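You operate a simulated robot arm through the tools that you are given. There is no shell and no other tool.

Carry out the task below with a simulated two-armed robot. There is one attempt and no reset: what you move stays moved.

TASK
Turn the cistern knob to its mark, flush and let it refill.
Fine: lid on the wooden bench first, back on once the water stops at the blue band.

It is judged by the outcome, as a careful person would: the job done as asked, and still so three seconds after it is handed in. It fails if anything else is knocked over, pushed out of place, dropped, spilled or broken. A push-on lid holds only when it is set on centred and level and pressed home; a screw cap is set on level and turned clockwise until tight.

THE ROBOT
Two 7-joint arms with fingered hands on one trunk that stands fixed in place. Base frame: the origin is at the foot of the trunk, x ahead of it, y to its left, z up. Readings come in m, degrees, newtons and seconds.
The left shoulder is at [0.023, 0.171, 1.373], the right one opposite. With the tool pointing down near the work surface each hand reaches from about 0.26 to 0.74 m from the base axis, measured 20 degrees to its own side. Payload 4 kg a hand.
The tool frame of a hand sits at the grasp point between the pads (the TCP): z along the fingers, y along the line on which they close. The tips reach 0.026 m beyond it. Largest opening 0.132 m; the body of the gripper starts 0.073 m behind the TCP. The gripper is a hand of 4 fingers: y runs from the thumb to the fingers, the wrist lies at [0, 0, -0.224] in the tool frame.
Orientation is that of the tool frame in the base frame, as a unit quaternion [x, y, z, w]. With the fingers straight down and closing along the base's y, the tool's x points along the base's -x, its y along +y and its z along -z.

THE INTERFACE
- The arms move only by the tool apply_moves. It takes "left_steps", "right_steps" or both (then of equal length, played together; a hand with none holds still); each is a list of rows, each a list of 6 numbers: the shift along the tool's x, y, z in cm, then the turn, a rotation vector about the tool's x, y, z in degrees. In form: [[x, y, z, wx, wy, wz], ...]. A call has 1 to 20 rows; each row shifts and turns the commanded pose from where the row before left it, along the tool's axes as they then stand. Each row takes 0.2 s and may step no farther than 0.05 m and 8.6 degrees from the row before; otherwise, the whole call is refused. A pose out of reach is approached as far as the arm can. The call stops where the force on the tool passes 40 N (or 10 N more than at its start, if that is more) or the arm is blocked; 0.2 s more then pass. In this call time passes only in rows, and 0.2 s behind the last. It gives the time, the measured TCP pose, the force on the tool (base axes), the opening and the grip force at its end, in the units of the frame above (readings bear some noise), with the torque about the TCP (base axes, N m) and any sound that the robot's microphone picked up.
- Cameras (640 x 400 px; columns grow to the right, rows downward): "scene" is now at [0.0891, 0.0256, 1.5278]; the picture's right is [0.33, -0.94, -0.00], its down [-0.69, -0.24, -0.68] and it looks along [0.64, 0.22, -0.73] (base axes); focal length 214 px, centre (320, 200). "left" rides on the left gripper at [-0.068, 0.002, -0.097] in its tool frame; the picture's right is [-0.03, -1.00, 0.00], its down [0.82, -0.02, -0.58] and it looks along [0.58, -0.01, 0.82] (tool axes); focal length 270 px, centre (320, 200). "right" rides on the right gripper at [0.068, 0.002, -0.097] in its tool frame; the picture's right is [-0.03, 1.00, 0.00], its down [-0.82, -0.02, -0.58] and it looks along [-0.58, -0.01, 0.82] (tool axes); focal length 270 px, centre (320, 200). There is no depth. A picture from a camera that has moved, and an enlarged one, comes with that camera's place and axes in the base frame and with its lens.
- capture(camera): a new picture of that camera. It takes no simulated time.
- slide_trunk(by): slides the trunk up (or, below 0, down) by that many m; the arms and the scene camera ride with it, the base frame stays. It gives what a move gives, with no picture.
- curl_fingers(finger1, finger2, finger3, thumb_bend, hand): sets how far each is bent, from 0 (flat) to 1 (curled in); at 0.3 the hand is open as for a grip, at 0.7 the pads meet at the TCP. One left out holds its place. A second passes; each finger stops where it meets its share of the squeeze, and holds until it gets a number again. It is the only way to open and close the hand. It gives what a move gives, with no picture; readings hold the bend of each and the force on the fingers (four entries, about 0 where the hand has none), thumb and palm.
- head_to(pan, tilt): turns the head with the scene camera to pan (to the left, within 86 degrees either way) and tilt (down, from -29 to 69), counted from straight ahead of the robot. It gives what a move gives.
- enlarge(camera, box): a new picture of the part [left, top, right, bottom] of that camera's present view, enlarged. It takes no simulated time.
- finish_job(): hands the job in; it is judged then, once.

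Nothing tells you positions but the pictures and the camera data. Unless the task says otherwise, let go and move clear before handing in.

The tools are called after "Call:" by a JSON object that holds its "api" and its "payload". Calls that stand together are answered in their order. apply_moves: Moves the arms, as the interface text tells. Its arguments: {"type":"object","properties":{"left_steps":{"type":"array"},"right_steps":{"type":"array"}},"required":[]} The other tools are called the same way: slide_trunk (by) slides the trunk up or down; curl_fingers (finger1, finger2, finger3, thumb_bend, hand) moves the fingers one by one; head_to (pan, tilt) turns the head that bears the scene camera; capture (camera) takes a picture; enlarge (camera, box) takes an enlarged picture of a part of a camera's view; finish_job () hands the job in.

At the start:

```text
clock: 0.0
left_tcp_pos: [0.3943, 0.4843, 1.3509]
left_ee_rot: [0.0, 1.0, 0.001, 0.0]
left_wrist_force: [-0.2, 0.1, 0.0]
left_ft_torque: [-0.01, -0.01, 0.02]
left_width: 0.1319
left_grip_force: 0.0
left_shape: jaw
left_bend: [0.3, 0.3, 0.3, 0.3]
left_finger forces: [0.0, 0.1, 0.0, 0.1, 0.1, 0.0]
right_tcp_pos: [0.4704, 0.0323, 1.2985]
right_ee_rot: [0.0, 1.0, 0.001, 0.0]
right_wrist_force: [0.0, 0.6, -0.2]
right_ft_torque: [0.01, 0.02, -0.02]
right_width: 0.1316
right_grip_force: 0.1
right_shape: jaw
right_bend: [0.3, 0.3, 0.3, 0.3]
right_finger forces: [0.1, 0.0, 0.0, 0.1, 0.0, 0.1]
trunk travel left (down, up): [-0.6, 0.155]
head pan, tilt: [19.1, 47.0]
```

scene: 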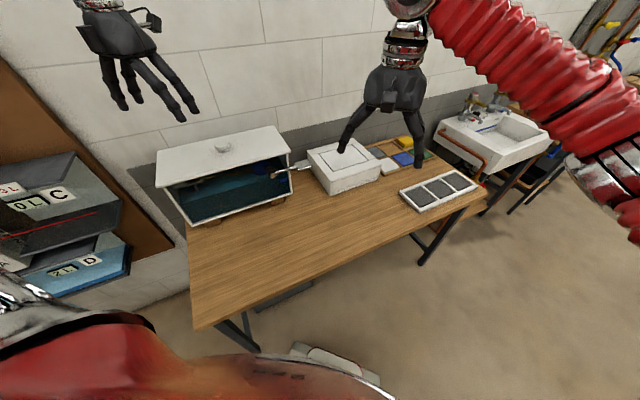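
right: 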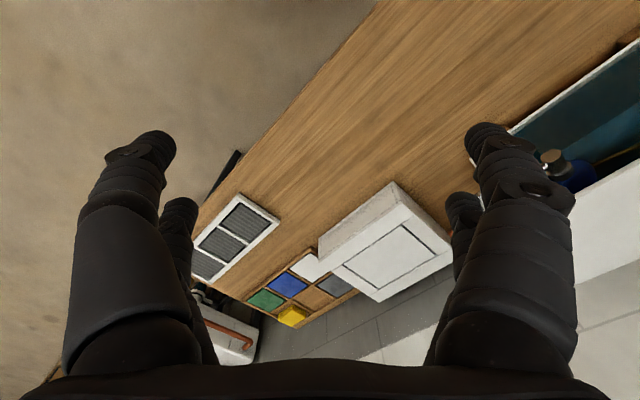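
left: 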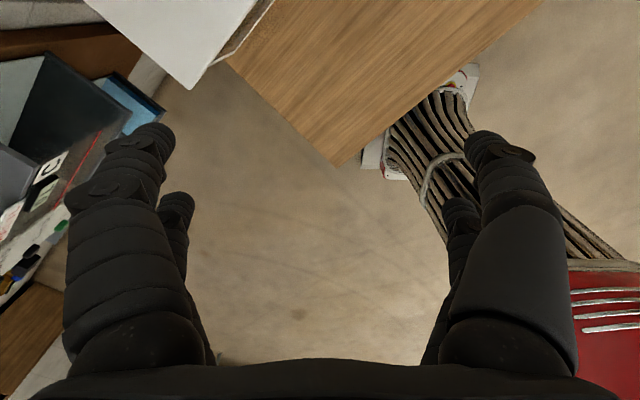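

I see a cistern (white tank with a glass-like front and a lid with a knob) at the left back of a wooden bench, with a white box, tiles and a panel farther right. I will look closer before moving anything.

Call:
{"api": "enlarge", "payload": {"camera": "scene", "box": [140, 110, 320, 240]}}

Call:
{"api": "enlarge", "payload": {"camera": "scene", "box": [270, 110, 490, 240]}}

Call:
{"api": "enlarge", "payload": {"camera": "scene", "box": [0, 140, 150, 320]}}

```text
3.08 times, centred on (230, 175) of scene
camera zoom: at [0.0891, 0.0256, 1.5278], right [0.33, -0.94, 0.0], down [-0.69, -0.24, -0.68], along [0.64, 0.22, -0.73], focal length 660 px, centre (597, 277)
```

zoom: 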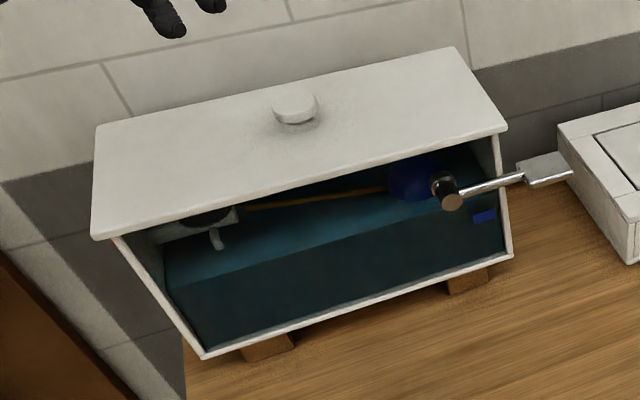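

```text
2.91 times, centred on (380, 175) of scene
camera zoom: at [0.0891, 0.0256, 1.5278], right [0.33, -0.94, 0.0], down [-0.69, -0.24, -0.68], along [0.64, 0.22, -0.73], focal length 624 px, centre (146, 273)
```

zoom: 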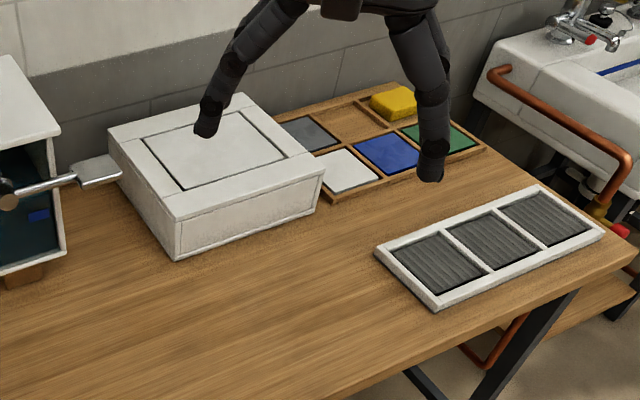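

```text
2.22 times, centred on (75, 230) of scene
camera zoom: at [0.0891, 0.0256, 1.5278], right [0.33, -0.94, 0.0], down [-0.69, -0.24, -0.68], along [0.64, 0.22, -0.73], focal length 477 px, centre (864, 133)
```

zoom: 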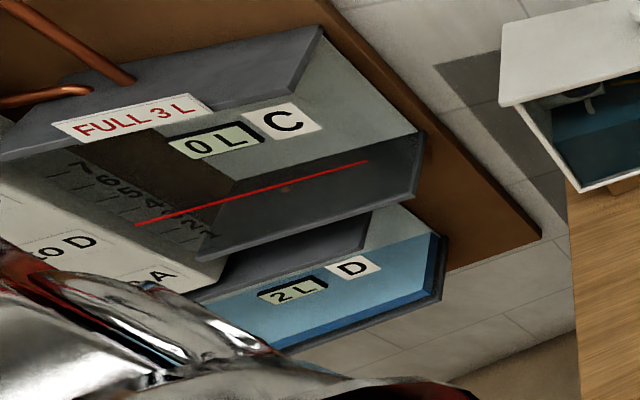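

The cistern is around x≈0.6, y≈0.5, z≈1.0, with its lever hub near (0.60, 0.38, 1.03). I'll turn the head to centre on it and enlarge for details.

Call:
{"api": "head_to", "payload": {"pan": 38, "tilt": 40}}

Call:
{"api": "capture", "payload": {"camera": "scene"}}

```text
clock: 0.8
left_tcp_pos: [0.3957, 0.485, 1.3516]
left_ee_rot: [0.0, 1.0, 0.0, 0.0]
left_wrist_force: [0.3, 0.2, 0.1]
left_ft_torque: [0.01, 0.01, 0.03]
left_width: 0.1322
left_grip_force: 0.1
left_shape: jaw
left_bend: [0.3, 0.3, 0.3, 0.3]
left_finger forces: [0.0, 0.0, 0.0, 0.0, 0.1, 0.1]
right_tcp_pos: [0.4692, 0.0327, 1.2995]
right_ee_rot: [0.0, 1.0, 0.0, 0.001]
right_wrist_force: [-0.3, -0.3, -0.8]
right_ft_torque: [0.0, 0.02, -0.01]
right_width: 0.1319
right_grip_force: 0.1
right_shape: jaw
right_bend: [0.3, 0.3, 0.3, 0.3]
right_finger forces: [0.0, 0.1, 0.0, 0.0, 0.0, 0.0]
trunk travel left (down, up): [-0.6, 0.155]
head pan, tilt: [38.0, 40.0]
```

```text
taken
camera scene: at [0.0808, 0.0517, 1.5379], right [0.62, -0.79, 0.0], down [-0.51, -0.4, -0.77], along [0.6, 0.47, -0.64], focal length 214 px, centre (320, 200)
```

scene: 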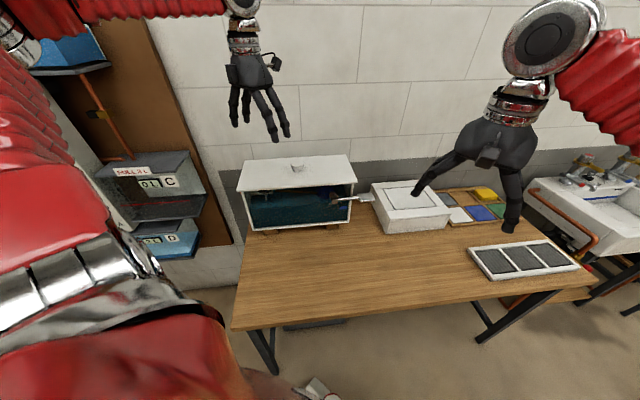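

Call:
{"api": "enlarge", "payload": {"camera": "scene", "box": [225, 145, 385, 245]}}

Call:
{"api": "enlarge", "payload": {"camera": "scene", "box": [310, 170, 390, 220]}}

Call:
{"api": "enlarge", "payload": {"camera": "scene", "box": [235, 180, 315, 230]}}

Call:
{"api": "enlarge", "payload": {"camera": "scene", "box": [20, 10, 260, 270]}}

```text
4.00 times, centred on (305, 195) of scene
camera zoom: at [0.0808, 0.0517, 1.5379], right [0.62, -0.79, 0.0], down [-0.51, -0.4, -0.77], along [0.6, 0.47, -0.64], focal length 858 px, centre (380, 220)
```

zoom: 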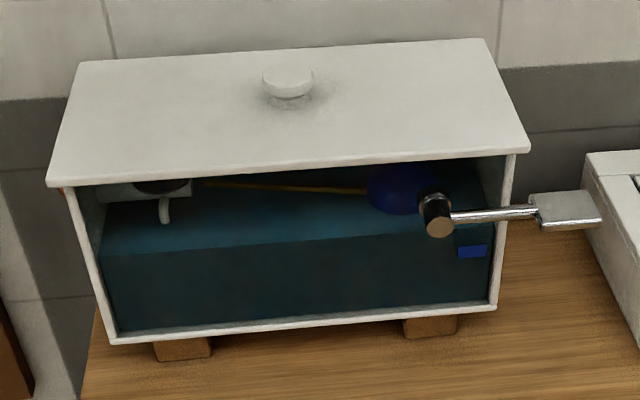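

```text
8.00 times, centred on (350, 195) of scene
camera zoom: at [0.0808, 0.0517, 1.5379], right [0.62, -0.79, 0.0], down [-0.51, -0.4, -0.77], along [0.6, 0.47, -0.64], focal length 1716 px, centre (80, 240)
```

zoom: 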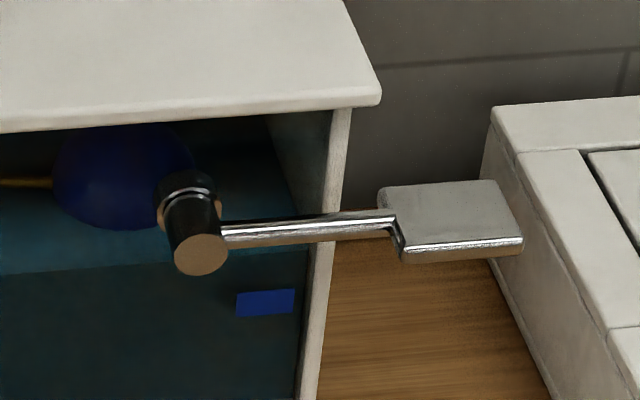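

```text
8.00 times, centred on (275, 205) of scene
camera zoom: at [0.0808, 0.0517, 1.5379], right [0.62, -0.79, 0.0], down [-0.51, -0.4, -0.77], along [0.6, 0.47, -0.64], focal length 1716 px, centre (680, 160)
```

zoom: 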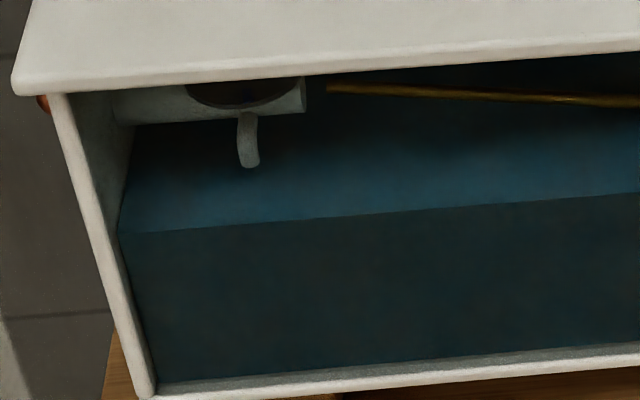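

```text
1.54 times, centred on (140, 140) of scene
camera zoom: at [0.0808, 0.0517, 1.5379], right [0.62, -0.79, 0.0], down [-0.51, -0.4, -0.77], along [0.6, 0.47, -0.64], focal length 330 px, centre (597, 292)
```

zoom: 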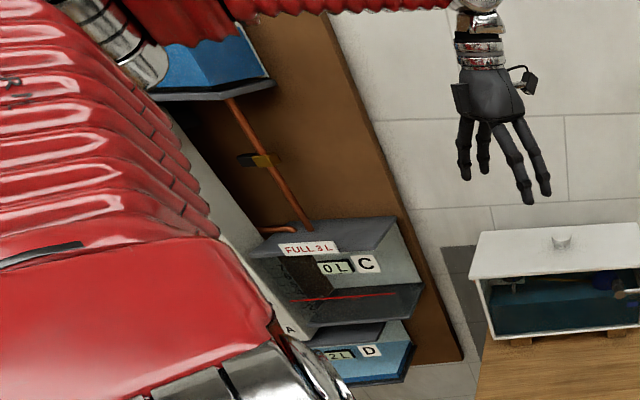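

The bench runs at about 45° to my x axis, its top at z≈0.78. The lid is about 0.43 × 0.21 m, centred near (0.60, 0.57, 1.08), with its knob in the middle. The water now stands above the blue band, so the knob is probably on the fill valve under the lid. I'll bring the left hand above the lid knob and look.

Call:
{"api": "apply_moves", "payload": {"left_steps": [[-3.5, 1.55, 1.5, 0, 0, 0], [-3.5, 1.55, 1.5, 0, 0, 0], [-3.5, 1.55, 1.5, 0, 0, 0], [-3.5, 1.55, 1.5, 0, 0, 0], [-3.5, 1.55, 1.5, 0, 0, 0], [-3.5, 1.55, 1.5, 0, 0, 0]]}}

Call:
{"api": "capture", "payload": {"camera": "left"}}

Call:
{"api": "capture", "payload": {"camera": "scene"}}

```text
clock: 2.2
left_tcp_pos: [0.6048, 0.5754, 1.2593]
left_ee_rot: [0.001, 1.0, 0.0, 0.0]
left_wrist_force: [0.3, -0.2, -0.9]
left_ft_torque: [0.01, 0.03, 0.01]
left_width: 0.1316
left_grip_force: 0.1
left_shape: jaw
left_bend: [0.3, 0.3, 0.3, 0.3]
left_finger forces: [0.0, 0.1, 0.1, 0.0, 0.1, 0.1]
left hand out of reach, approached as far as the arm can: row 6
right_tcp_pos: [0.4731, 0.0311, 1.2991]
right_ee_rot: [-0.001, 1.0, 0.0, -0.002]
right_wrist_force: [0.2, 0.1, -0.3]
right_ft_torque: [0.0, 0.01, 0.02]
right_width: 0.132
right_grip_force: 0.1
right_shape: jaw
right_bend: [0.3, 0.3, 0.3, 0.3]
right_finger forces: [0.0, 0.1, 0.1, 0.0, 0.0, 0.0]
trunk travel left (down, up): [-0.6, 0.155]
head pan, tilt: [38.0, 40.0]
```

```text
taken
camera left: at [0.6741, 0.5791, 1.3548], right [0.02, -1.0, 0.0], down [-0.82, -0.02, 0.58], along [-0.58, -0.01, -0.82], focal length 270 px, centre (320, 200)
```

left: 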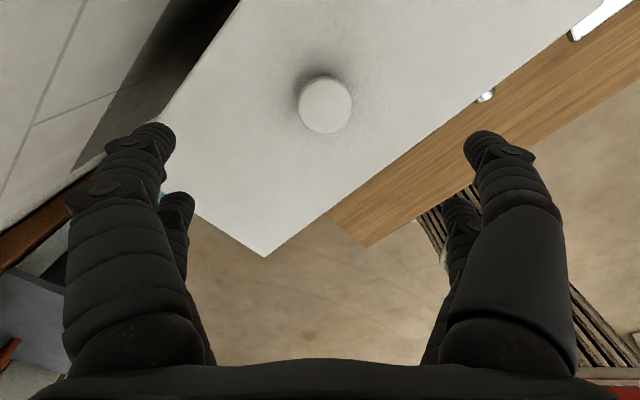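

```text
taken
camera scene: at [0.0842, 0.0512, 1.5377], right [0.62, -0.79, 0.0], down [-0.51, -0.4, -0.76], along [0.6, 0.47, -0.64], focal length 214 px, centre (320, 200)
```

scene: 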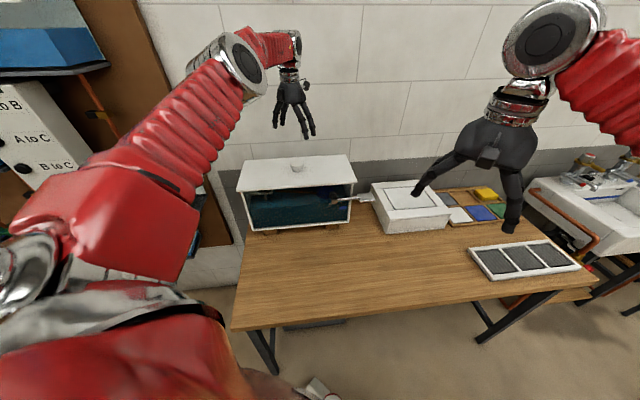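

The hand hovers over the lid knob, which I place at about (0.602, 0.574, 1.10). I'll enlarge both views to get its size and centre.

Call:
{"api": "enlarge", "payload": {"camera": "scene", "box": [270, 145, 334, 185]}}

Call:
{"api": "enlarge", "payload": {"camera": "left", "box": [160, 0, 480, 200]}}

Call:
{"api": "enlarge", "payload": {"camera": "scene", "box": [230, 150, 390, 250]}}

```text
10.00 times, centred on (302, 165) of scene
camera zoom: at [0.0842, 0.0512, 1.5377], right [0.62, -0.79, 0.0], down [-0.51, -0.4, -0.76], along [0.6, 0.47, -0.64], focal length 2145 px, centre (500, 550)
```

zoom: 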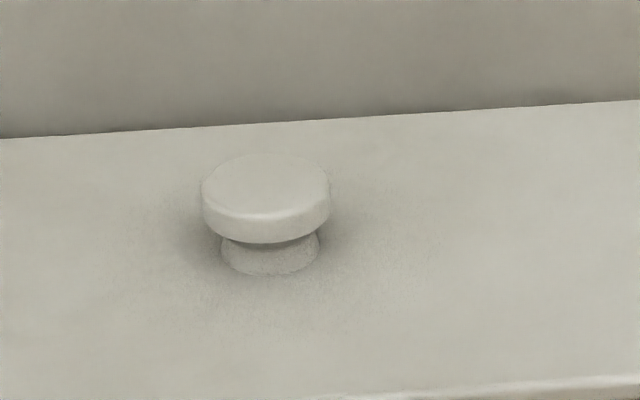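

```text
2.00 times, centred on (320, 100) of left
camera zoom: at [0.6741, 0.5791, 1.3548], right [0.02, -1.0, 0.0], down [-0.82, -0.02, 0.58], along [-0.58, -0.01, -0.82], focal length 541 px, centre (320, 400)
```

zoom: 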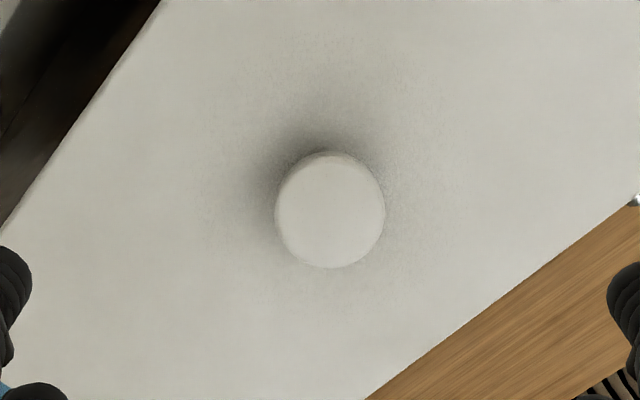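

```text
4.00 times, centred on (310, 200) of scene
camera zoom: at [0.0842, 0.0512, 1.5377], right [0.62, -0.79, 0.0], down [-0.51, -0.4, -0.76], along [0.6, 0.47, -0.64], focal length 858 px, centre (360, 200)
```

zoom: 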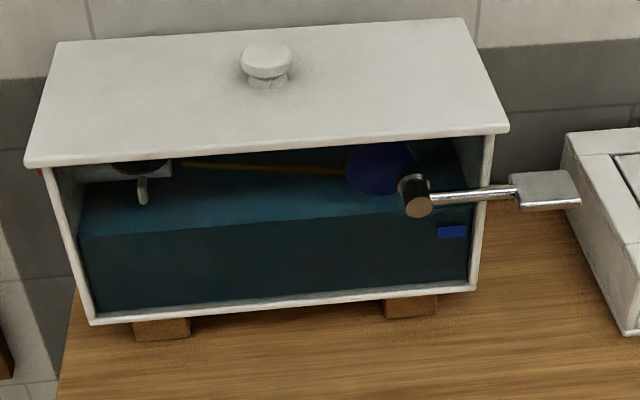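

The lid knob is a mushroom shape: cap about 5 cm wide with its top at z≈1.109, neck below, lid surface at z≈1.073. I'll lower the hand until its pads straddle the cap.

Call:
{"api": "apply_moves", "payload": {"left_steps": [[0, -0.1, 3.5, 0, 0, 0], [0, 0, 3.5, 0, 0, 0], [0, 0, 3.5, 0, 0, 0], [0, 0, 2.5, 0, 0, 0]]}}

Call:
{"api": "capture", "payload": {"camera": "left"}}

Call:
{"api": "enlarge", "payload": {"camera": "scene", "box": [230, 110, 390, 210]}}

```text
clock: 3.2
left_tcp_pos: [0.5893, 0.5704, 1.1349]
left_ee_rot: [0.0, 1.0, 0.0, 0.0]
left_wrist_force: [0.3, -0.4, -0.3]
left_ft_torque: [0.01, 0.04, -0.02]
left_width: 0.1317
left_grip_force: 0.1
left_shape: jaw
left_bend: [0.3, 0.3, 0.3, 0.3]
left_finger forces: [0.0, 0.0, 0.0, 0.0, 0.0, 0.0]
left hand out of reach, approached as far as the arm can: row 3, 4
right_tcp_pos: [0.4727, 0.0332, 1.2986]
right_ee_rot: [0.0, 1.0, 0.0, 0.0]
right_wrist_force: [-0.1, -0.6, 0.2]
right_ft_torque: [-0.02, -0.01, 0.02]
right_width: 0.1321
right_grip_force: 0.0
right_shape: jaw
right_bend: [0.3, 0.3, 0.3, 0.3]
right_finger forces: [0.0, 0.0, 0.1, 0.1, 0.1, 0.1]
trunk travel left (down, up): [-0.6, 0.155]
head pan, tilt: [38.0, 40.0]
```

```text
taken
camera left: at [0.6578, 0.573, 1.231], right [0.03, -1.0, 0.0], down [-0.82, -0.02, 0.58], along [-0.58, -0.01, -0.82], focal length 270 px, centre (320, 200)
```

left: 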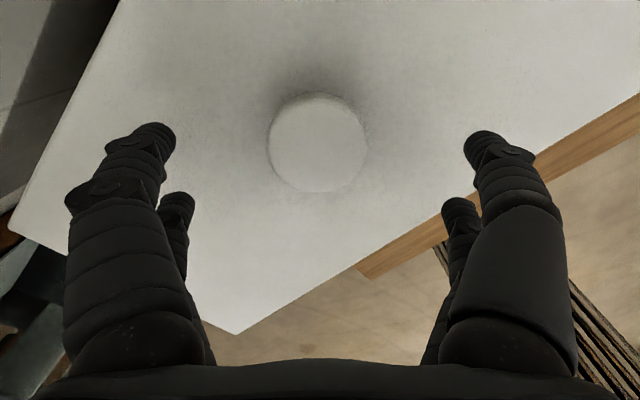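

```text
4.00 times, centred on (310, 160) of scene
camera zoom: at [0.082, 0.0518, 1.5378], right [0.62, -0.79, 0.0], down [-0.51, -0.4, -0.77], along [0.6, 0.47, -0.64], focal length 858 px, centre (360, 360)
```

zoom: 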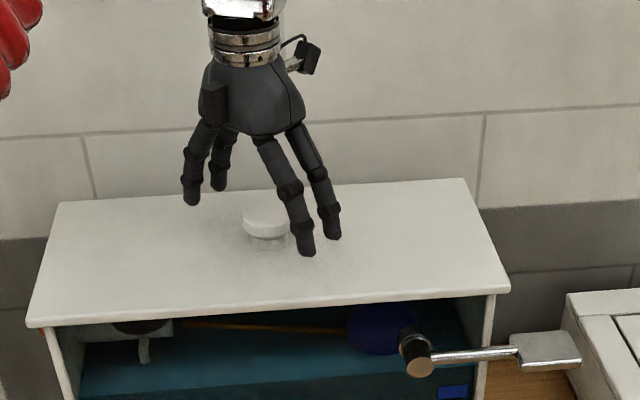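

The arm falls about 1.5 cm short in this orientation. I'll turn the hand 45° so that it points along the arm and the lid's long axis, which should reach farther.

Call:
{"api": "apply_moves", "payload": {"left_steps": [[0, 0, -1.5, 0, 0, 0], [0, 0, -0.3, 0, 0, -7.5], [0, 0, 0, 0, 0, -7.5], [0, 0, 0, 0, 0, -7.5], [0, 0, 0, 0, 0, -7.5], [0, 0, 0, 0, 0, -7.5], [0, 0, 0, 0, 0, -7.5]]}}

```text
clock: 4.8
left_tcp_pos: [0.5874, 0.5679, 1.1542]
left_ee_rot: [-0.384, 0.923, 0.001, 0.0]
left_wrist_force: [-0.3, -0.2, 0.5]
left_ft_torque: [0.01, 0.03, 0.01]
left_width: 0.1318
left_grip_force: 0.1
left_shape: jaw
left_bend: [0.3, 0.3, 0.3, 0.3]
left_finger forces: [0.0, 0.0, 0.0, 0.1, 0.0, 0.1]
right_tcp_pos: [0.4703, 0.0334, 1.3004]
right_ee_rot: [0.0, 1.0, -0.001, -0.001]
right_wrist_force: [0.1, -1.2, 0.3]
right_ft_torque: [0.0, 0.0, 0.0]
right_width: 0.1319
right_grip_force: 0.1
right_shape: jaw
right_bend: [0.3, 0.3, 0.3, 0.3]
right_finger forces: [0.1, 0.0, 0.1, 0.0, 0.1, 0.0]
trunk travel left (down, up): [-0.6, 0.155]
head pan, tilt: [38.0, 40.0]
```

Turned. Now I shift over the knob's centre (about 1.7 cm outward, 0.8 cm sideways) and go down 4 cm to see whether it reaches.

Call:
{"api": "apply_moves", "payload": {"left_steps": [[-1.7, -0.8, 0, 0, 0, 0], [0, 0, 2, 0, 0, 0], [0, 0, 1.5, 0, 0, 0]]}}

Call:
{"api": "capture", "payload": {"camera": "left"}}

Call:
{"api": "enlarge", "payload": {"camera": "scene", "box": [230, 110, 390, 210]}}

```text
clock: 5.6
left_tcp_pos: [0.5883, 0.5653, 1.1268]
left_ee_rot: [-0.383, 0.924, 0.0, 0.001]
left_wrist_force: [-0.3, -0.9, 0.1]
left_ft_torque: [-0.01, 0.0, -0.01]
left_width: 0.1317
left_grip_force: 0.0
left_shape: jaw
left_bend: [0.3, 0.3, 0.3, 0.3]
left_finger forces: [0.0, 0.1, 0.1, 0.1, 0.0, 0.0]
left hand out of reach, approached as far as the arm can: row 1, 2, 3
right_tcp_pos: [0.4711, 0.0332, 1.3004]
right_ee_rot: [0.0, 1.0, 0.0, -0.001]
right_wrist_force: [1.0, -0.6, -0.2]
right_ft_torque: [0.01, 0.02, -0.03]
right_width: 0.1319
right_grip_force: 0.0
right_shape: jaw
right_bend: [0.3, 0.3, 0.3, 0.3]
right_finger forces: [0.0, 0.0, 0.0, 0.0, 0.0, 0.0]
trunk travel left (down, up): [-0.6, 0.155]
head pan, tilt: [38.0, 40.0]
```

```text
taken
camera left: at [0.6353, 0.6154, 1.2219], right [0.73, -0.69, 0.0], down [-0.56, -0.59, 0.58], along [-0.4, -0.42, -0.82], focal length 270 px, centre (320, 200)
```

left: 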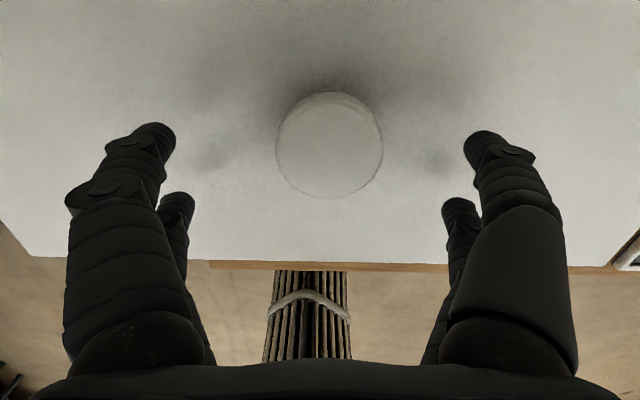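

```text
4.00 times, centred on (310, 160) of scene
camera zoom: at [0.0816, 0.0518, 1.5379], right [0.62, -0.79, 0.0], down [-0.51, -0.4, -0.77], along [0.6, 0.47, -0.64], focal length 858 px, centre (360, 360)
```

zoom: 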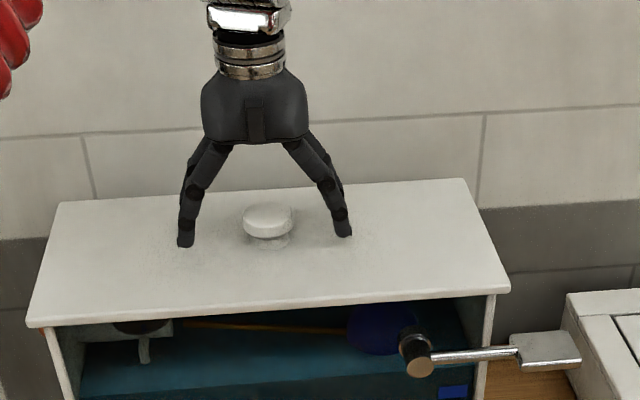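

The arm can't stretch far enough at this height but could higher up, so I'll use the trunk: raise the hand relative to the trunk, centre it over the knob, then slide the trunk down.

Call:
{"api": "apply_moves", "payload": {"left_steps": [[0, 0, -3.5, 0, 0, 0], [0, 0, -3.5, 0, 0, 0], [0, 0, -3.5, 0, 0, 0], [0, 0, -3.5, 0, 0, 0], [-1.0, -0.3, 0, 0, 0, 0]]}}

```text
clock: 6.8
left_tcp_pos: [0.5987, 0.5704, 1.2654]
left_ee_rot: [-0.383, 0.924, 0.0, 0.0]
left_wrist_force: [0.3, -0.2, 0.0]
left_ft_torque: [-0.03, 0.03, 0.0]
left_width: 0.1319
left_grip_force: 0.1
left_shape: jaw
left_bend: [0.3, 0.3, 0.3, 0.3]
left_finger forces: [0.0, 0.1, 0.1, 0.0, 0.0, 0.0]
right_tcp_pos: [0.473, 0.0346, 1.2977]
right_ee_rot: [0.0, 1.0, 0.001, 0.0]
right_wrist_force: [-0.2, 0.1, -0.8]
right_ft_torque: [0.01, 0.03, 0.01]
right_width: 0.1318
right_grip_force: 0.1
right_shape: jaw
right_bend: [0.3, 0.3, 0.3, 0.3]
right_finger forces: [0.1, 0.0, 0.0, 0.0, 0.0, 0.0]
trunk travel left (down, up): [-0.6, 0.155]
head pan, tilt: [38.0, 40.0]
```

Reach is fine up here. I'll finish centring, then slide the trunk down 12 cm, leaving the fingertips just above the cap.

Call:
{"api": "apply_moves", "payload": {"left_steps": [[-0.65, -0.2, 0, 0, 0, 0]]}}

Call:
{"api": "slide_trunk", "payload": {"by": -0.12}}

Call:
{"api": "capture", "payload": {"camera": "left"}}

Call:
{"api": "capture", "payload": {"camera": "scene"}}

```text
clock: 7.2
left_tcp_pos: [0.6032, 0.5741, 1.2636]
left_ee_rot: [-0.383, 0.924, 0.0, -0.001]
left_wrist_force: [0.0, 0.8, 0.4]
left_ft_torque: [0.0, 0.02, -0.02]
left_width: 0.1317
left_grip_force: 0.1
left_shape: jaw
left_bend: [0.3, 0.3, 0.3, 0.3]
left_finger forces: [0.0, 0.0, 0.0, 0.0, 0.1, 0.1]
right_tcp_pos: [0.4725, 0.0334, 1.2985]
right_ee_rot: [0.0, 1.0, 0.0, -0.001]
right_wrist_force: [0.5, 0.5, -0.3]
right_ft_torque: [-0.01, 0.02, -0.04]
right_width: 0.1324
right_grip_force: 0.1
right_shape: jaw
right_bend: [0.3, 0.3, 0.3, 0.3]
right_finger forces: [0.0, 0.0, 0.1, 0.1, 0.0, 0.1]
trunk travel left (down, up): [-0.6, 0.155]
head pan, tilt: [38.0, 40.0]
```

```text
clock: 8.7
left_tcp_pos: [0.6038, 0.5748, 1.1459]
left_ee_rot: [-0.383, 0.924, 0.0, 0.0]
left_wrist_force: [-0.1, 0.2, -0.5]
left_ft_torque: [0.02, 0.04, 0.01]
left_width: 0.1319
left_grip_force: 0.0
left_shape: jaw
left_bend: [0.3, 0.3, 0.3, 0.3]
left_finger forces: [0.0, 0.1, 0.0, 0.0, 0.0, 0.1]
right_tcp_pos: [0.4717, 0.0331, 1.1807]
right_ee_rot: [0.0, 1.0, 0.0, 0.0]
right_wrist_force: [0.2, 0.0, 1.3]
right_ft_torque: [0.0, -0.02, 0.01]
right_width: 0.1318
right_grip_force: 0.2
right_shape: jaw
right_bend: [0.3, 0.3, 0.3, 0.3]
right_finger forces: [0.0, 0.0, 0.0, 0.1, 0.0, 0.0]
trunk travel left (down, up): [-0.48, 0.275]
head pan, tilt: [38.0, 40.0]
```

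```text
taken
camera left: at [0.6501, 0.6245, 1.2407], right [0.73, -0.69, 0.0], down [-0.56, -0.59, 0.58], along [-0.4, -0.42, -0.82], focal length 270 px, centre (320, 200)
```

left: 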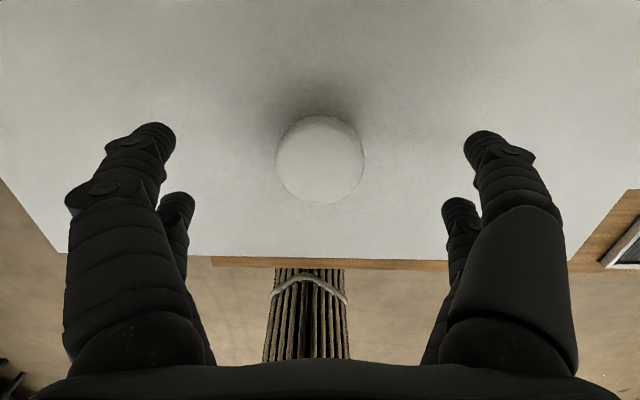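

```text
taken
camera scene: at [0.0911, 0.0517, 1.4175], right [0.62, -0.79, 0.0], down [-0.51, -0.4, -0.77], along [0.6, 0.47, -0.64], focal length 214 px, centre (320, 200)
```

scene: 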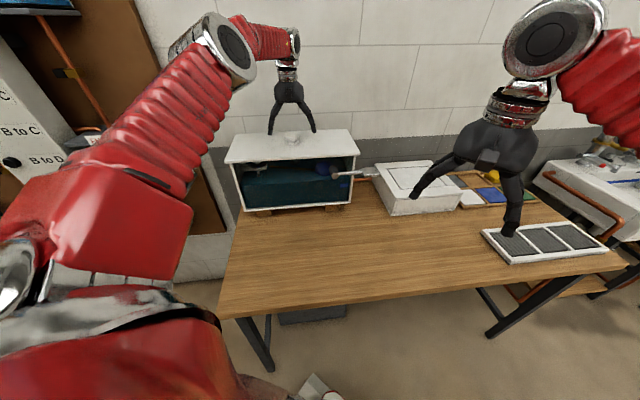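

Centring checks out within a couple of millimetres. Down 3 cm with the trunk, then look at the fingertip clearance.

Call:
{"api": "slide_trunk", "payload": {"by": -0.03}}

Call:
{"api": "enlarge", "payload": {"camera": "scene", "box": [240, 80, 352, 150]}}

Call:
{"api": "capture", "payload": {"camera": "left"}}

```text
clock: 9.5
left_tcp_pos: [0.6007, 0.5759, 1.115]
left_ee_rot: [-0.384, 0.923, 0.0, 0.001]
left_wrist_force: [-0.5, 0.0, 0.7]
left_ft_torque: [-0.04, 0.03, 0.02]
left_width: 0.132
left_grip_force: 0.1
left_shape: jaw
left_bend: [0.3, 0.3, 0.3, 0.3]
left_finger forces: [0.1, 0.1, 0.0, 0.0, 0.0, 0.0]
right_tcp_pos: [0.4694, 0.0326, 1.1492]
right_ee_rot: [0.0, 1.0, 0.001, 0.0]
right_wrist_force: [0.4, -0.6, 0.3]
right_ft_torque: [-0.02, -0.06, 0.04]
right_width: 0.1318
right_grip_force: 0.1
right_shape: jaw
right_bend: [0.3, 0.3, 0.3, 0.3]
right_finger forces: [0.0, 0.0, 0.0, 0.0, 0.0, 0.0]
trunk travel left (down, up): [-0.45, 0.305]
head pan, tilt: [38.0, 40.0]
```

```text
5.71 times, centred on (296, 115) of scene
camera zoom: at [0.0952, 0.0516, 1.3873], right [0.62, -0.79, 0.0], down [-0.51, -0.4, -0.77], along [0.6, 0.47, -0.64], focal length 1226 px, centre (457, 686)
```

zoom: 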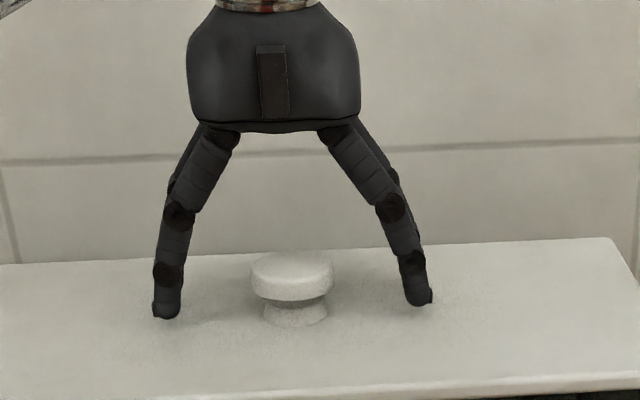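

```text
taken
camera left: at [0.6496, 0.6246, 1.2112], right [0.73, -0.69, 0.0], down [-0.56, -0.59, 0.58], along [-0.4, -0.42, -0.82], focal length 270 px, centre (320, 200)
```

left: 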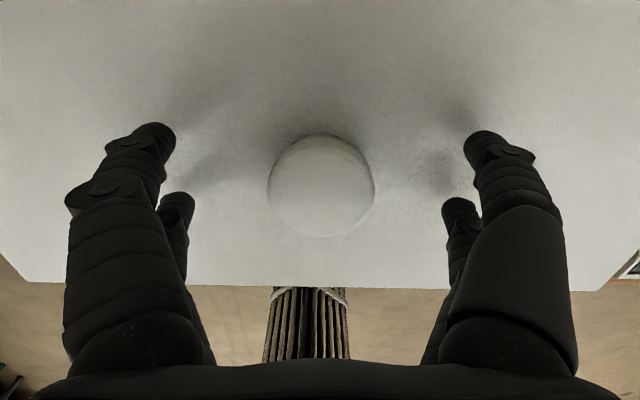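

Centred. Another 1 cm down puts the pads level with the cap, then I close the fingers gradually.

Call:
{"api": "slide_trunk", "payload": {"by": -0.01}}

Call:
{"api": "curl_fingers", "payload": {"hand": "left", "finger1": 0.45, "finger2": 0.45, "finger3": 0.45, "thumb_bend": 0.45}}

Call:
{"api": "enlarge", "payload": {"camera": "scene", "box": [240, 80, 352, 150]}}

Call:
{"api": "capture", "payload": {"camera": "left"}}

```text
clock: 10.1
left_tcp_pos: [0.6035, 0.574, 1.1062]
left_ee_rot: [-0.382, 0.924, 0.0, 0.001]
left_wrist_force: [0.5, 1.2, 10.3]
left_ft_torque: [0.02, 0.02, 0.03]
left_width: 0.1317
left_grip_force: 0.1
left_shape: jaw
left_bend: [0.3, 0.3, 0.3, 0.3]
left_finger forces: [2.6, 2.7, 2.5, 0.1, 2.5, 0.0]
right_tcp_pos: [0.4701, 0.0322, 1.1394]
right_ee_rot: [0.0, 1.0, 0.0, 0.0]
right_wrist_force: [0.0, 0.7, 0.6]
right_ft_torque: [0.02, -0.01, -0.03]
right_width: 0.1318
right_grip_force: 0.1
right_shape: jaw
right_bend: [0.3, 0.3, 0.3, 0.3]
right_finger forces: [0.0, 0.0, 0.0, 0.1, 0.1, 0.0]
trunk travel left (down, up): [-0.44, 0.315]
head pan, tilt: [38.0, 40.0]
```

```text
clock: 10.8
left_tcp_pos: [0.6031, 0.5731, 1.1125]
left_ee_rot: [-0.382, 0.924, -0.001, 0.008]
left_wrist_force: [-2.2, 1.2, 18.6]
left_ft_torque: [0.13, 0.51, 0.03]
left_width: 0.0886
left_grip_force: 9.7
left_shape: fingers
left_bend: [0.43, 0.42, 0.44, 0.45]
left_finger forces: [4.1, 8.9, 5.4, 0.1, 1.0, 0.0]
right_tcp_pos: [0.4686, 0.032, 1.1389]
right_ee_rot: [0.0, 1.0, 0.001, 0.0]
right_wrist_force: [0.6, 0.0, -0.2]
right_ft_torque: [0.04, 0.0, -0.03]
right_width: 0.1319
right_grip_force: 0.2
right_shape: jaw
right_bend: [0.3, 0.3, 0.3, 0.3]
right_finger forces: [0.0, 0.0, 0.0, 0.0, 0.0, 0.0]
trunk travel left (down, up): [-0.44, 0.315]
head pan, tilt: [38.0, 40.0]
stopped (left hand): the force on the tool passed its limit at 40 N (the readings are from after the stop); the commanded pose is now the measured one
```

```text
5.71 times, centred on (296, 115) of scene
camera zoom: at [0.0955, 0.0503, 1.3772], right [0.62, -0.79, 0.0], down [-0.51, -0.39, -0.77], along [0.6, 0.47, -0.64], focal length 1226 px, centre (457, 686)
```

zoom: 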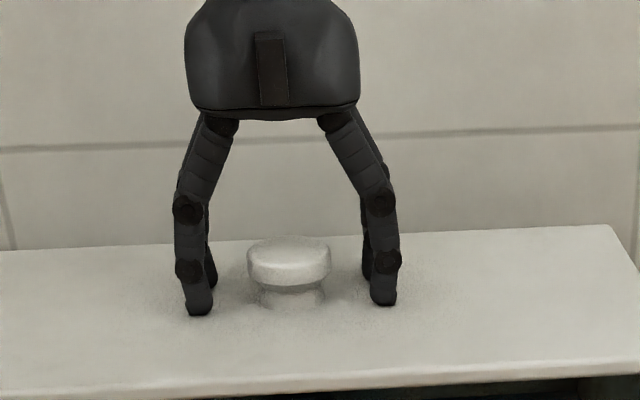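

```text
taken
camera left: at [0.6496, 0.6228, 1.2099], right [0.72, -0.69, 0.01], down [-0.57, -0.59, 0.57], along [-0.39, -0.41, -0.82], focal length 270 px, centre (320, 200)
```

left: 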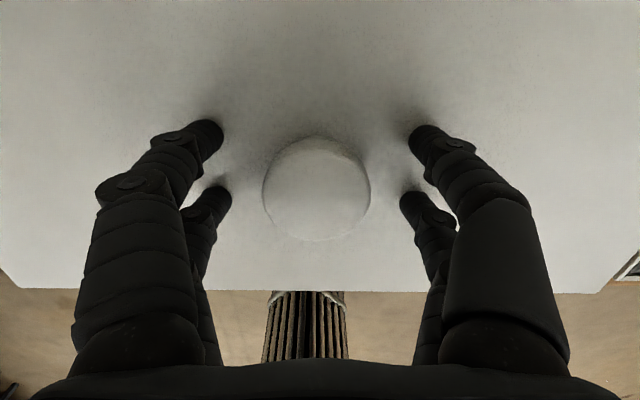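

The fingertips reach the lid surface (it lies at about z=1.08), and they extend as they curl. I'll rise a little to unload, then continue closing.

Call:
{"api": "apply_moves", "payload": {"left_steps": [[0, 0, -0.7, 0, 0, 0]]}}

Call:
{"api": "curl_fingers", "payload": {"hand": "left", "finger1": 0.52, "finger2": 0.52, "finger3": 0.52, "thumb_bend": 0.52}}

Call:
{"api": "enlarge", "payload": {"camera": "scene", "box": [240, 80, 352, 150]}}

Call:
{"api": "capture", "payload": {"camera": "left"}}

```text
clock: 11.2
left_tcp_pos: [0.6036, 0.5767, 1.1136]
left_ee_rot: [-0.382, 0.924, 0.0, 0.002]
left_wrist_force: [0.6, 0.3, 0.1]
left_ft_torque: [0.02, -0.01, 0.03]
left_width: 0.0839
left_grip_force: 0.3
left_shape: fingers
left_bend: [0.45, 0.44, 0.45, 0.45]
left_finger forces: [0.0, 0.4, 0.1, 0.0, 0.0, 0.0]
right_tcp_pos: [0.4701, 0.0326, 1.1398]
right_ee_rot: [0.0, 1.0, 0.0, 0.0]
right_wrist_force: [-0.5, -0.2, -0.8]
right_ft_torque: [-0.02, -0.02, 0.01]
right_width: 0.1319
right_grip_force: 0.0
right_shape: jaw
right_bend: [0.3, 0.3, 0.3, 0.3]
right_finger forces: [0.0, 0.1, 0.0, 0.0, 0.1, 0.1]
trunk travel left (down, up): [-0.44, 0.315]
head pan, tilt: [38.0, 40.0]
```

```text
clock: 12.2
left_tcp_pos: [0.6038, 0.5762, 1.1157]
left_ee_rot: [-0.382, 0.924, 0.0, 0.004]
left_wrist_force: [-0.4, -0.4, -0.3]
left_ft_torque: [0.0, -0.03, 0.0]
left_width: 0.0597
left_grip_force: 0.1
left_shape: fingers
left_bend: [0.52, 0.52, 0.52, 0.52]
left_finger forces: [0.0, 0.1, 0.0, 0.0, 0.0, 0.1]
right_tcp_pos: [0.4705, 0.033, 1.1406]
right_ee_rot: [-0.001, 1.0, 0.0, -0.001]
right_wrist_force: [0.3, 0.1, 0.3]
right_ft_torque: [0.01, -0.01, 0.05]
right_width: 0.132
right_grip_force: 0.0
right_shape: jaw
right_bend: [0.3, 0.3, 0.3, 0.3]
right_finger forces: [0.0, 0.0, 0.1, 0.0, 0.0, 0.0]
trunk travel left (down, up): [-0.44, 0.315]
head pan, tilt: [38.0, 40.0]
```

```text
5.71 times, centred on (296, 115) of scene
camera zoom: at [0.0977, 0.0518, 1.3771], right [0.62, -0.79, 0.0], down [-0.51, -0.4, -0.77], along [0.6, 0.47, -0.64], focal length 1226 px, centre (457, 686)
```

zoom: 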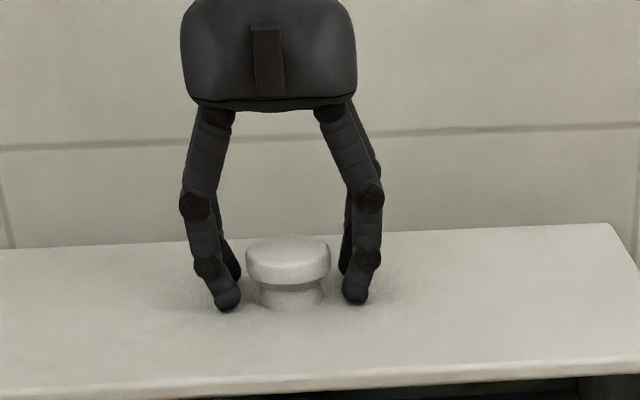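

```text
taken
camera left: at [0.6503, 0.6252, 1.2121], right [0.72, -0.69, 0.0], down [-0.57, -0.59, 0.57], along [-0.39, -0.42, -0.82], focal length 270 px, centre (320, 200)
```

left: 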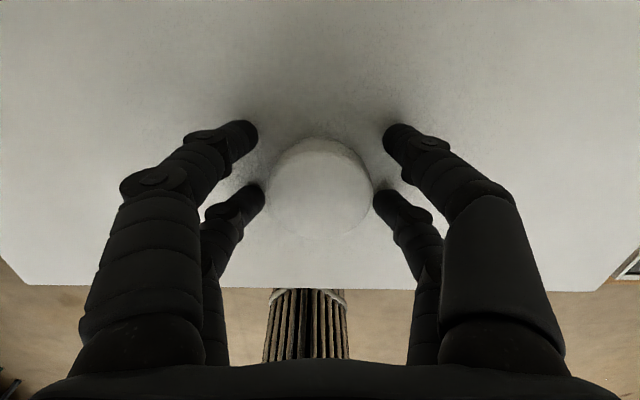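

Four digits now surround the cap evenly with tips below its rim. I'll close onto it.

Call:
{"api": "curl_fingers", "payload": {"hand": "left", "finger1": 0.62, "finger2": 0.62, "finger3": 0.62, "thumb_bend": 0.62}}

Call:
{"api": "enlarge", "payload": {"camera": "scene", "box": [240, 80, 352, 150]}}

Call:
{"api": "capture", "payload": {"camera": "left"}}

```text
clock: 13.2
left_tcp_pos: [0.6035, 0.5739, 1.1154]
left_ee_rot: [-0.382, 0.924, 0.0, 0.004]
left_wrist_force: [-0.4, -0.9, -0.2]
left_ft_torque: [0.04, 0.01, 0.01]
left_width: 0.0269
left_grip_force: 1.8
left_shape: fingers
left_bend: [0.62, 0.6, 0.6, 0.62]
left_finger forces: [0.0, 1.7, 1.7, 0.0, 0.2, 0.1]
right_tcp_pos: [0.47, 0.0339, 1.139]
right_ee_rot: [0.0, 1.0, 0.0, -0.001]
right_wrist_force: [-0.4, -0.8, 0.5]
right_ft_torque: [0.01, 0.0, -0.02]
right_width: 0.1318
right_grip_force: 0.0
right_shape: jaw
right_bend: [0.3, 0.3, 0.3, 0.3]
right_finger forces: [0.0, 0.0, 0.0, 0.0, 0.1, 0.1]
trunk travel left (down, up): [-0.44, 0.315]
head pan, tilt: [38.0, 40.0]
```

```text
5.71 times, centred on (296, 115) of scene
camera zoom: at [0.0977, 0.0518, 1.3771], right [0.62, -0.79, 0.0], down [-0.51, -0.4, -0.77], along [0.6, 0.47, -0.64], focal length 1226 px, centre (457, 686)
```

zoom: 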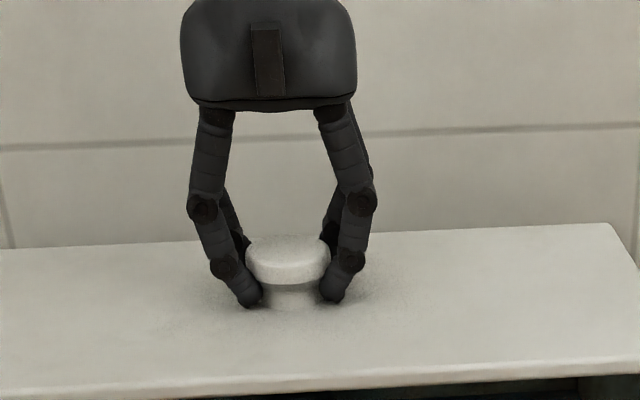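

```text
taken
camera left: at [0.6504, 0.6252, 1.212], right [0.72, -0.69, 0.0], down [-0.57, -0.59, 0.57], along [-0.39, -0.42, -0.82], focal length 270 px, centre (320, 200)
```

left: 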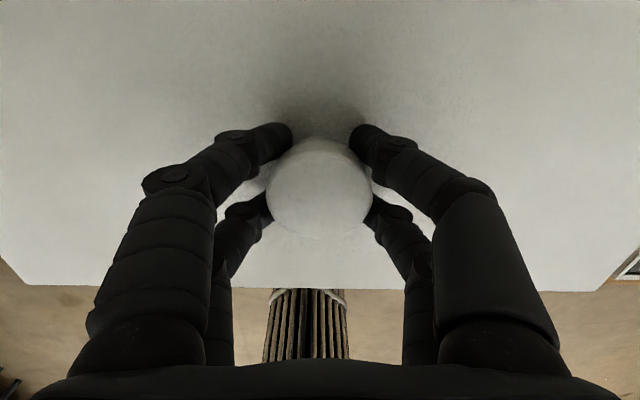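

Two digits touch already and all are hooked under the cap. I'll close to a firm hold.

Call:
{"api": "curl_fingers", "payload": {"hand": "left", "finger1": 0.8, "finger2": 0.8, "finger3": 0.8, "thumb_bend": 0.8}}

Call:
{"api": "enlarge", "payload": {"camera": "scene", "box": [240, 80, 352, 150]}}

```text
clock: 14.2
left_tcp_pos: [0.6045, 0.5748, 1.1148]
left_ee_rot: [-0.383, 0.924, -0.001, 0.004]
left_wrist_force: [-0.7, -0.6, -2.7]
left_ft_torque: [0.1, 0.29, 0.0]
left_width: 0.0141
left_grip_force: 23.3
left_shape: fingers
left_bend: [0.67, 0.66, 0.68, 0.67]
left_finger forces: [10.9, 15.3, 6.6, 0.1, 13.8, 0.0]
right_tcp_pos: [0.4712, 0.0337, 1.1389]
right_ee_rot: [0.0, 1.0, 0.001, -0.001]
right_wrist_force: [0.1, -0.3, 0.5]
right_ft_torque: [-0.02, 0.0, 0.01]
right_width: 0.1317
right_grip_force: 0.1
right_shape: jaw
right_bend: [0.3, 0.3, 0.3, 0.3]
right_finger forces: [0.0, 0.1, 0.1, 0.0, 0.0, 0.1]
trunk travel left (down, up): [-0.44, 0.315]
head pan, tilt: [38.0, 40.0]
```

```text
5.71 times, centred on (296, 115) of scene
camera zoom: at [0.098, 0.052, 1.3771], right [0.62, -0.79, 0.0], down [-0.51, -0.4, -0.77], along [0.6, 0.47, -0.64], focal length 1226 px, centre (457, 686)
```

zoom: 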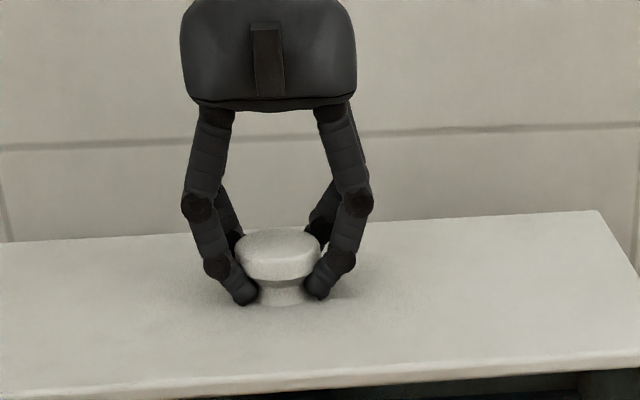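

The grip is firm (23 N) and the lid has shifted slightly in the grip. Now I lift it 5 cm with the trunk and check.

Call:
{"api": "slide_trunk", "payload": {"by": 0.05}}

Call:
{"api": "enlarge", "payload": {"camera": "scene", "box": [220, 90, 380, 190]}}

Call:
{"api": "capture", "payload": {"camera": "left"}}

```text
clock: 15.1
left_tcp_pos: [0.6058, 0.5738, 1.1642]
left_ee_rot: [-0.383, 0.924, 0.0, 0.003]
left_wrist_force: [-0.3, 0.4, -3.9]
left_ft_torque: [-0.02, -0.01, -0.02]
left_width: 0.013
left_grip_force: 22.9
left_shape: fingers
left_bend: [0.68, 0.65, 0.7, 0.72]
left_finger forces: [15.3, 11.0, 6.4, 0.0, 13.8, 0.0]
right_tcp_pos: [0.4713, 0.0332, 1.1889]
right_ee_rot: [0.001, 1.0, 0.0, -0.001]
right_wrist_force: [-0.3, -0.2, -1.1]
right_ft_torque: [-0.01, 0.02, 0.0]
right_width: 0.1318
right_grip_force: 0.0
right_shape: jaw
right_bend: [0.3, 0.3, 0.3, 0.3]
right_finger forces: [0.1, 0.1, 0.1, 0.1, 0.1, 0.0]
trunk travel left (down, up): [-0.49, 0.265]
head pan, tilt: [38.0, 40.0]
```

```text
4.00 times, centred on (300, 140) of scene
camera zoom: at [0.0907, 0.0523, 1.4273], right [0.62, -0.79, 0.0], down [-0.51, -0.4, -0.77], along [0.6, 0.47, -0.64], focal length 858 px, centre (400, 440)
```

zoom: 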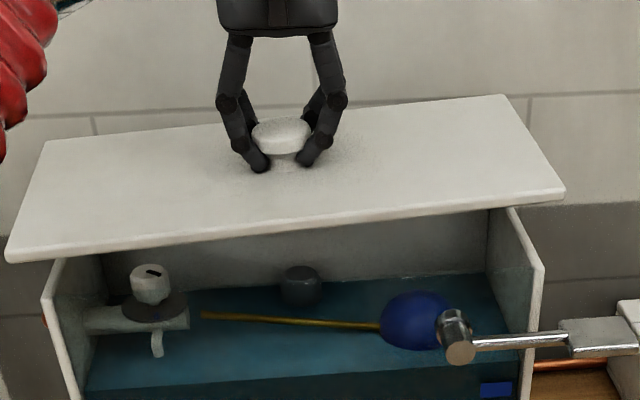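

```text
taken
camera left: at [0.6516, 0.6248, 1.2609], right [0.72, -0.69, 0.0], down [-0.57, -0.59, 0.57], along [-0.39, -0.42, -0.82], focal length 270 px, centre (320, 200)
```

left: 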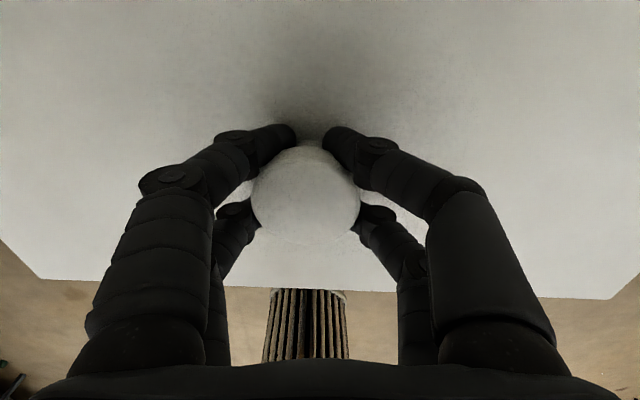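

The lid is up level and weighs about 4 N; below it I can see the valve's white knob with a black pointer on its top at the left, and the float at the right. I'll carry the lid straight out toward me and a little right, then look before lowering it onto the bench.

Call:
{"api": "apply_moves", "payload": {"left_steps": [[1.0, -0.2, -0.8, 0, 0, 0], [2.5, -0.5, -0.6, 0, 0, 0], [3.1, -0.6, -0.3, 0, 0, 0], [3.1, -0.6, -0.3, 0, 0, 0], [3.1, -0.6, 0, 0, 0, 0], [3.1, -0.6, 0, 0, 0, 0], [3.1, -0.6, 0, 0, 0, 0], [3.1, -0.6, 0, 0, 0, 0], [3.1, -0.6, 0, 0, 0, 0], [2.4, -0.6, 0, 0, 0, 0], [1.4, -0.4, 0, 0, 0, 0]]}}

Call:
{"api": "capture", "payload": {"camera": "scene"}}

Call:
{"api": "capture", "payload": {"camera": "left"}}

Call:
{"api": "capture", "payload": {"camera": "right"}}

```text
clock: 17.5
left_tcp_pos: [0.4413, 0.324, 1.1849]
left_ee_rot: [-0.382, 0.924, -0.001, 0.004]
left_wrist_force: [0.1, 0.9, -3.2]
left_ft_torque: [-0.01, -0.01, 0.0]
left_width: 0.0126
left_grip_force: 25.1
left_shape: fingers
left_bend: [0.68, 0.65, 0.7, 0.72]
left_finger forces: [18.0, 10.8, 7.1, 0.0, 14.2, 0.0]
right_tcp_pos: [0.4709, 0.0321, 1.1896]
right_ee_rot: [0.001, 1.0, 0.001, -0.001]
right_wrist_force: [-0.4, -0.4, 0.3]
right_ft_torque: [-0.01, 0.03, -0.03]
right_width: 0.1319
right_grip_force: 0.0
right_shape: jaw
right_bend: [0.3, 0.3, 0.3, 0.3]
right_finger forces: [0.0, 0.1, 0.1, 0.0, 0.1, 0.1]
trunk travel left (down, up): [-0.49, 0.265]
head pan, tilt: [38.0, 40.0]
```

```text
taken
camera scene: at [0.0899, 0.0517, 1.4275], right [0.62, -0.79, 0.0], down [-0.51, -0.4, -0.77], along [0.6, 0.47, -0.64], focal length 214 px, centre (320, 200)
```

scene: 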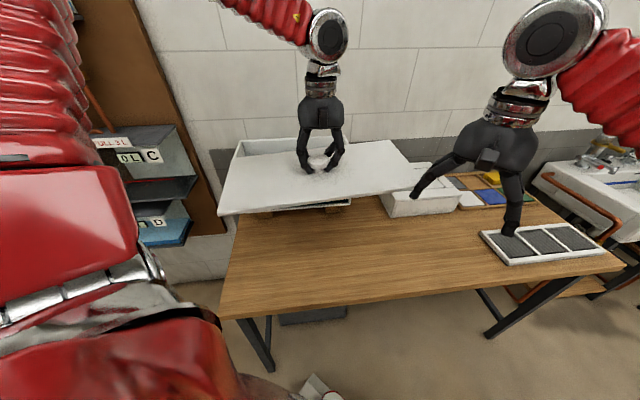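

```text
taken
camera left: at [0.4874, 0.3745, 1.2803], right [0.72, -0.69, 0.0], down [-0.57, -0.59, 0.57], along [-0.39, -0.42, -0.82], focal length 270 px, centre (320, 200)
```

left: 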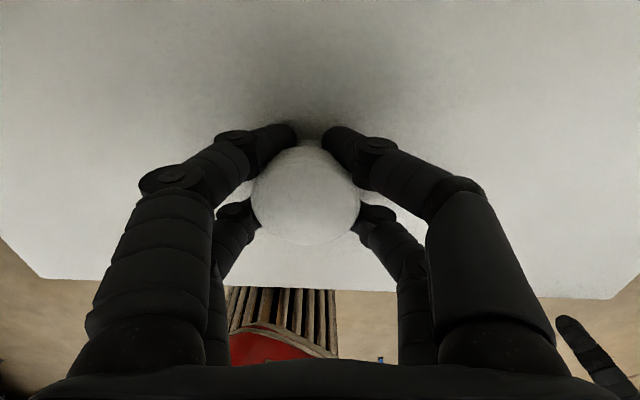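

```text
taken
camera right: at [0.4029, 0.0351, 1.2855], right [0.03, 1.0, 0.0], down [0.82, -0.02, 0.58], along [0.58, -0.01, -0.82], focal length 270 px, centre (320, 200)
```

right: 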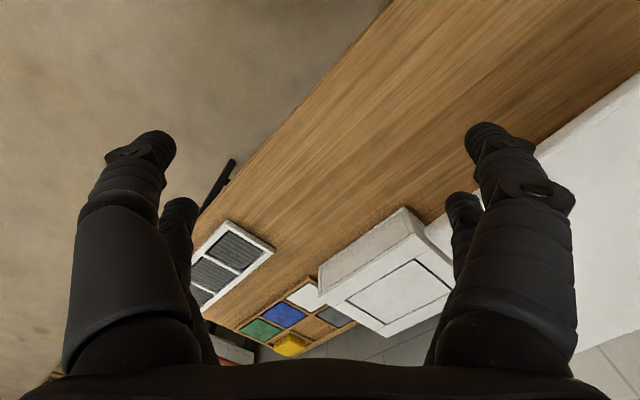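

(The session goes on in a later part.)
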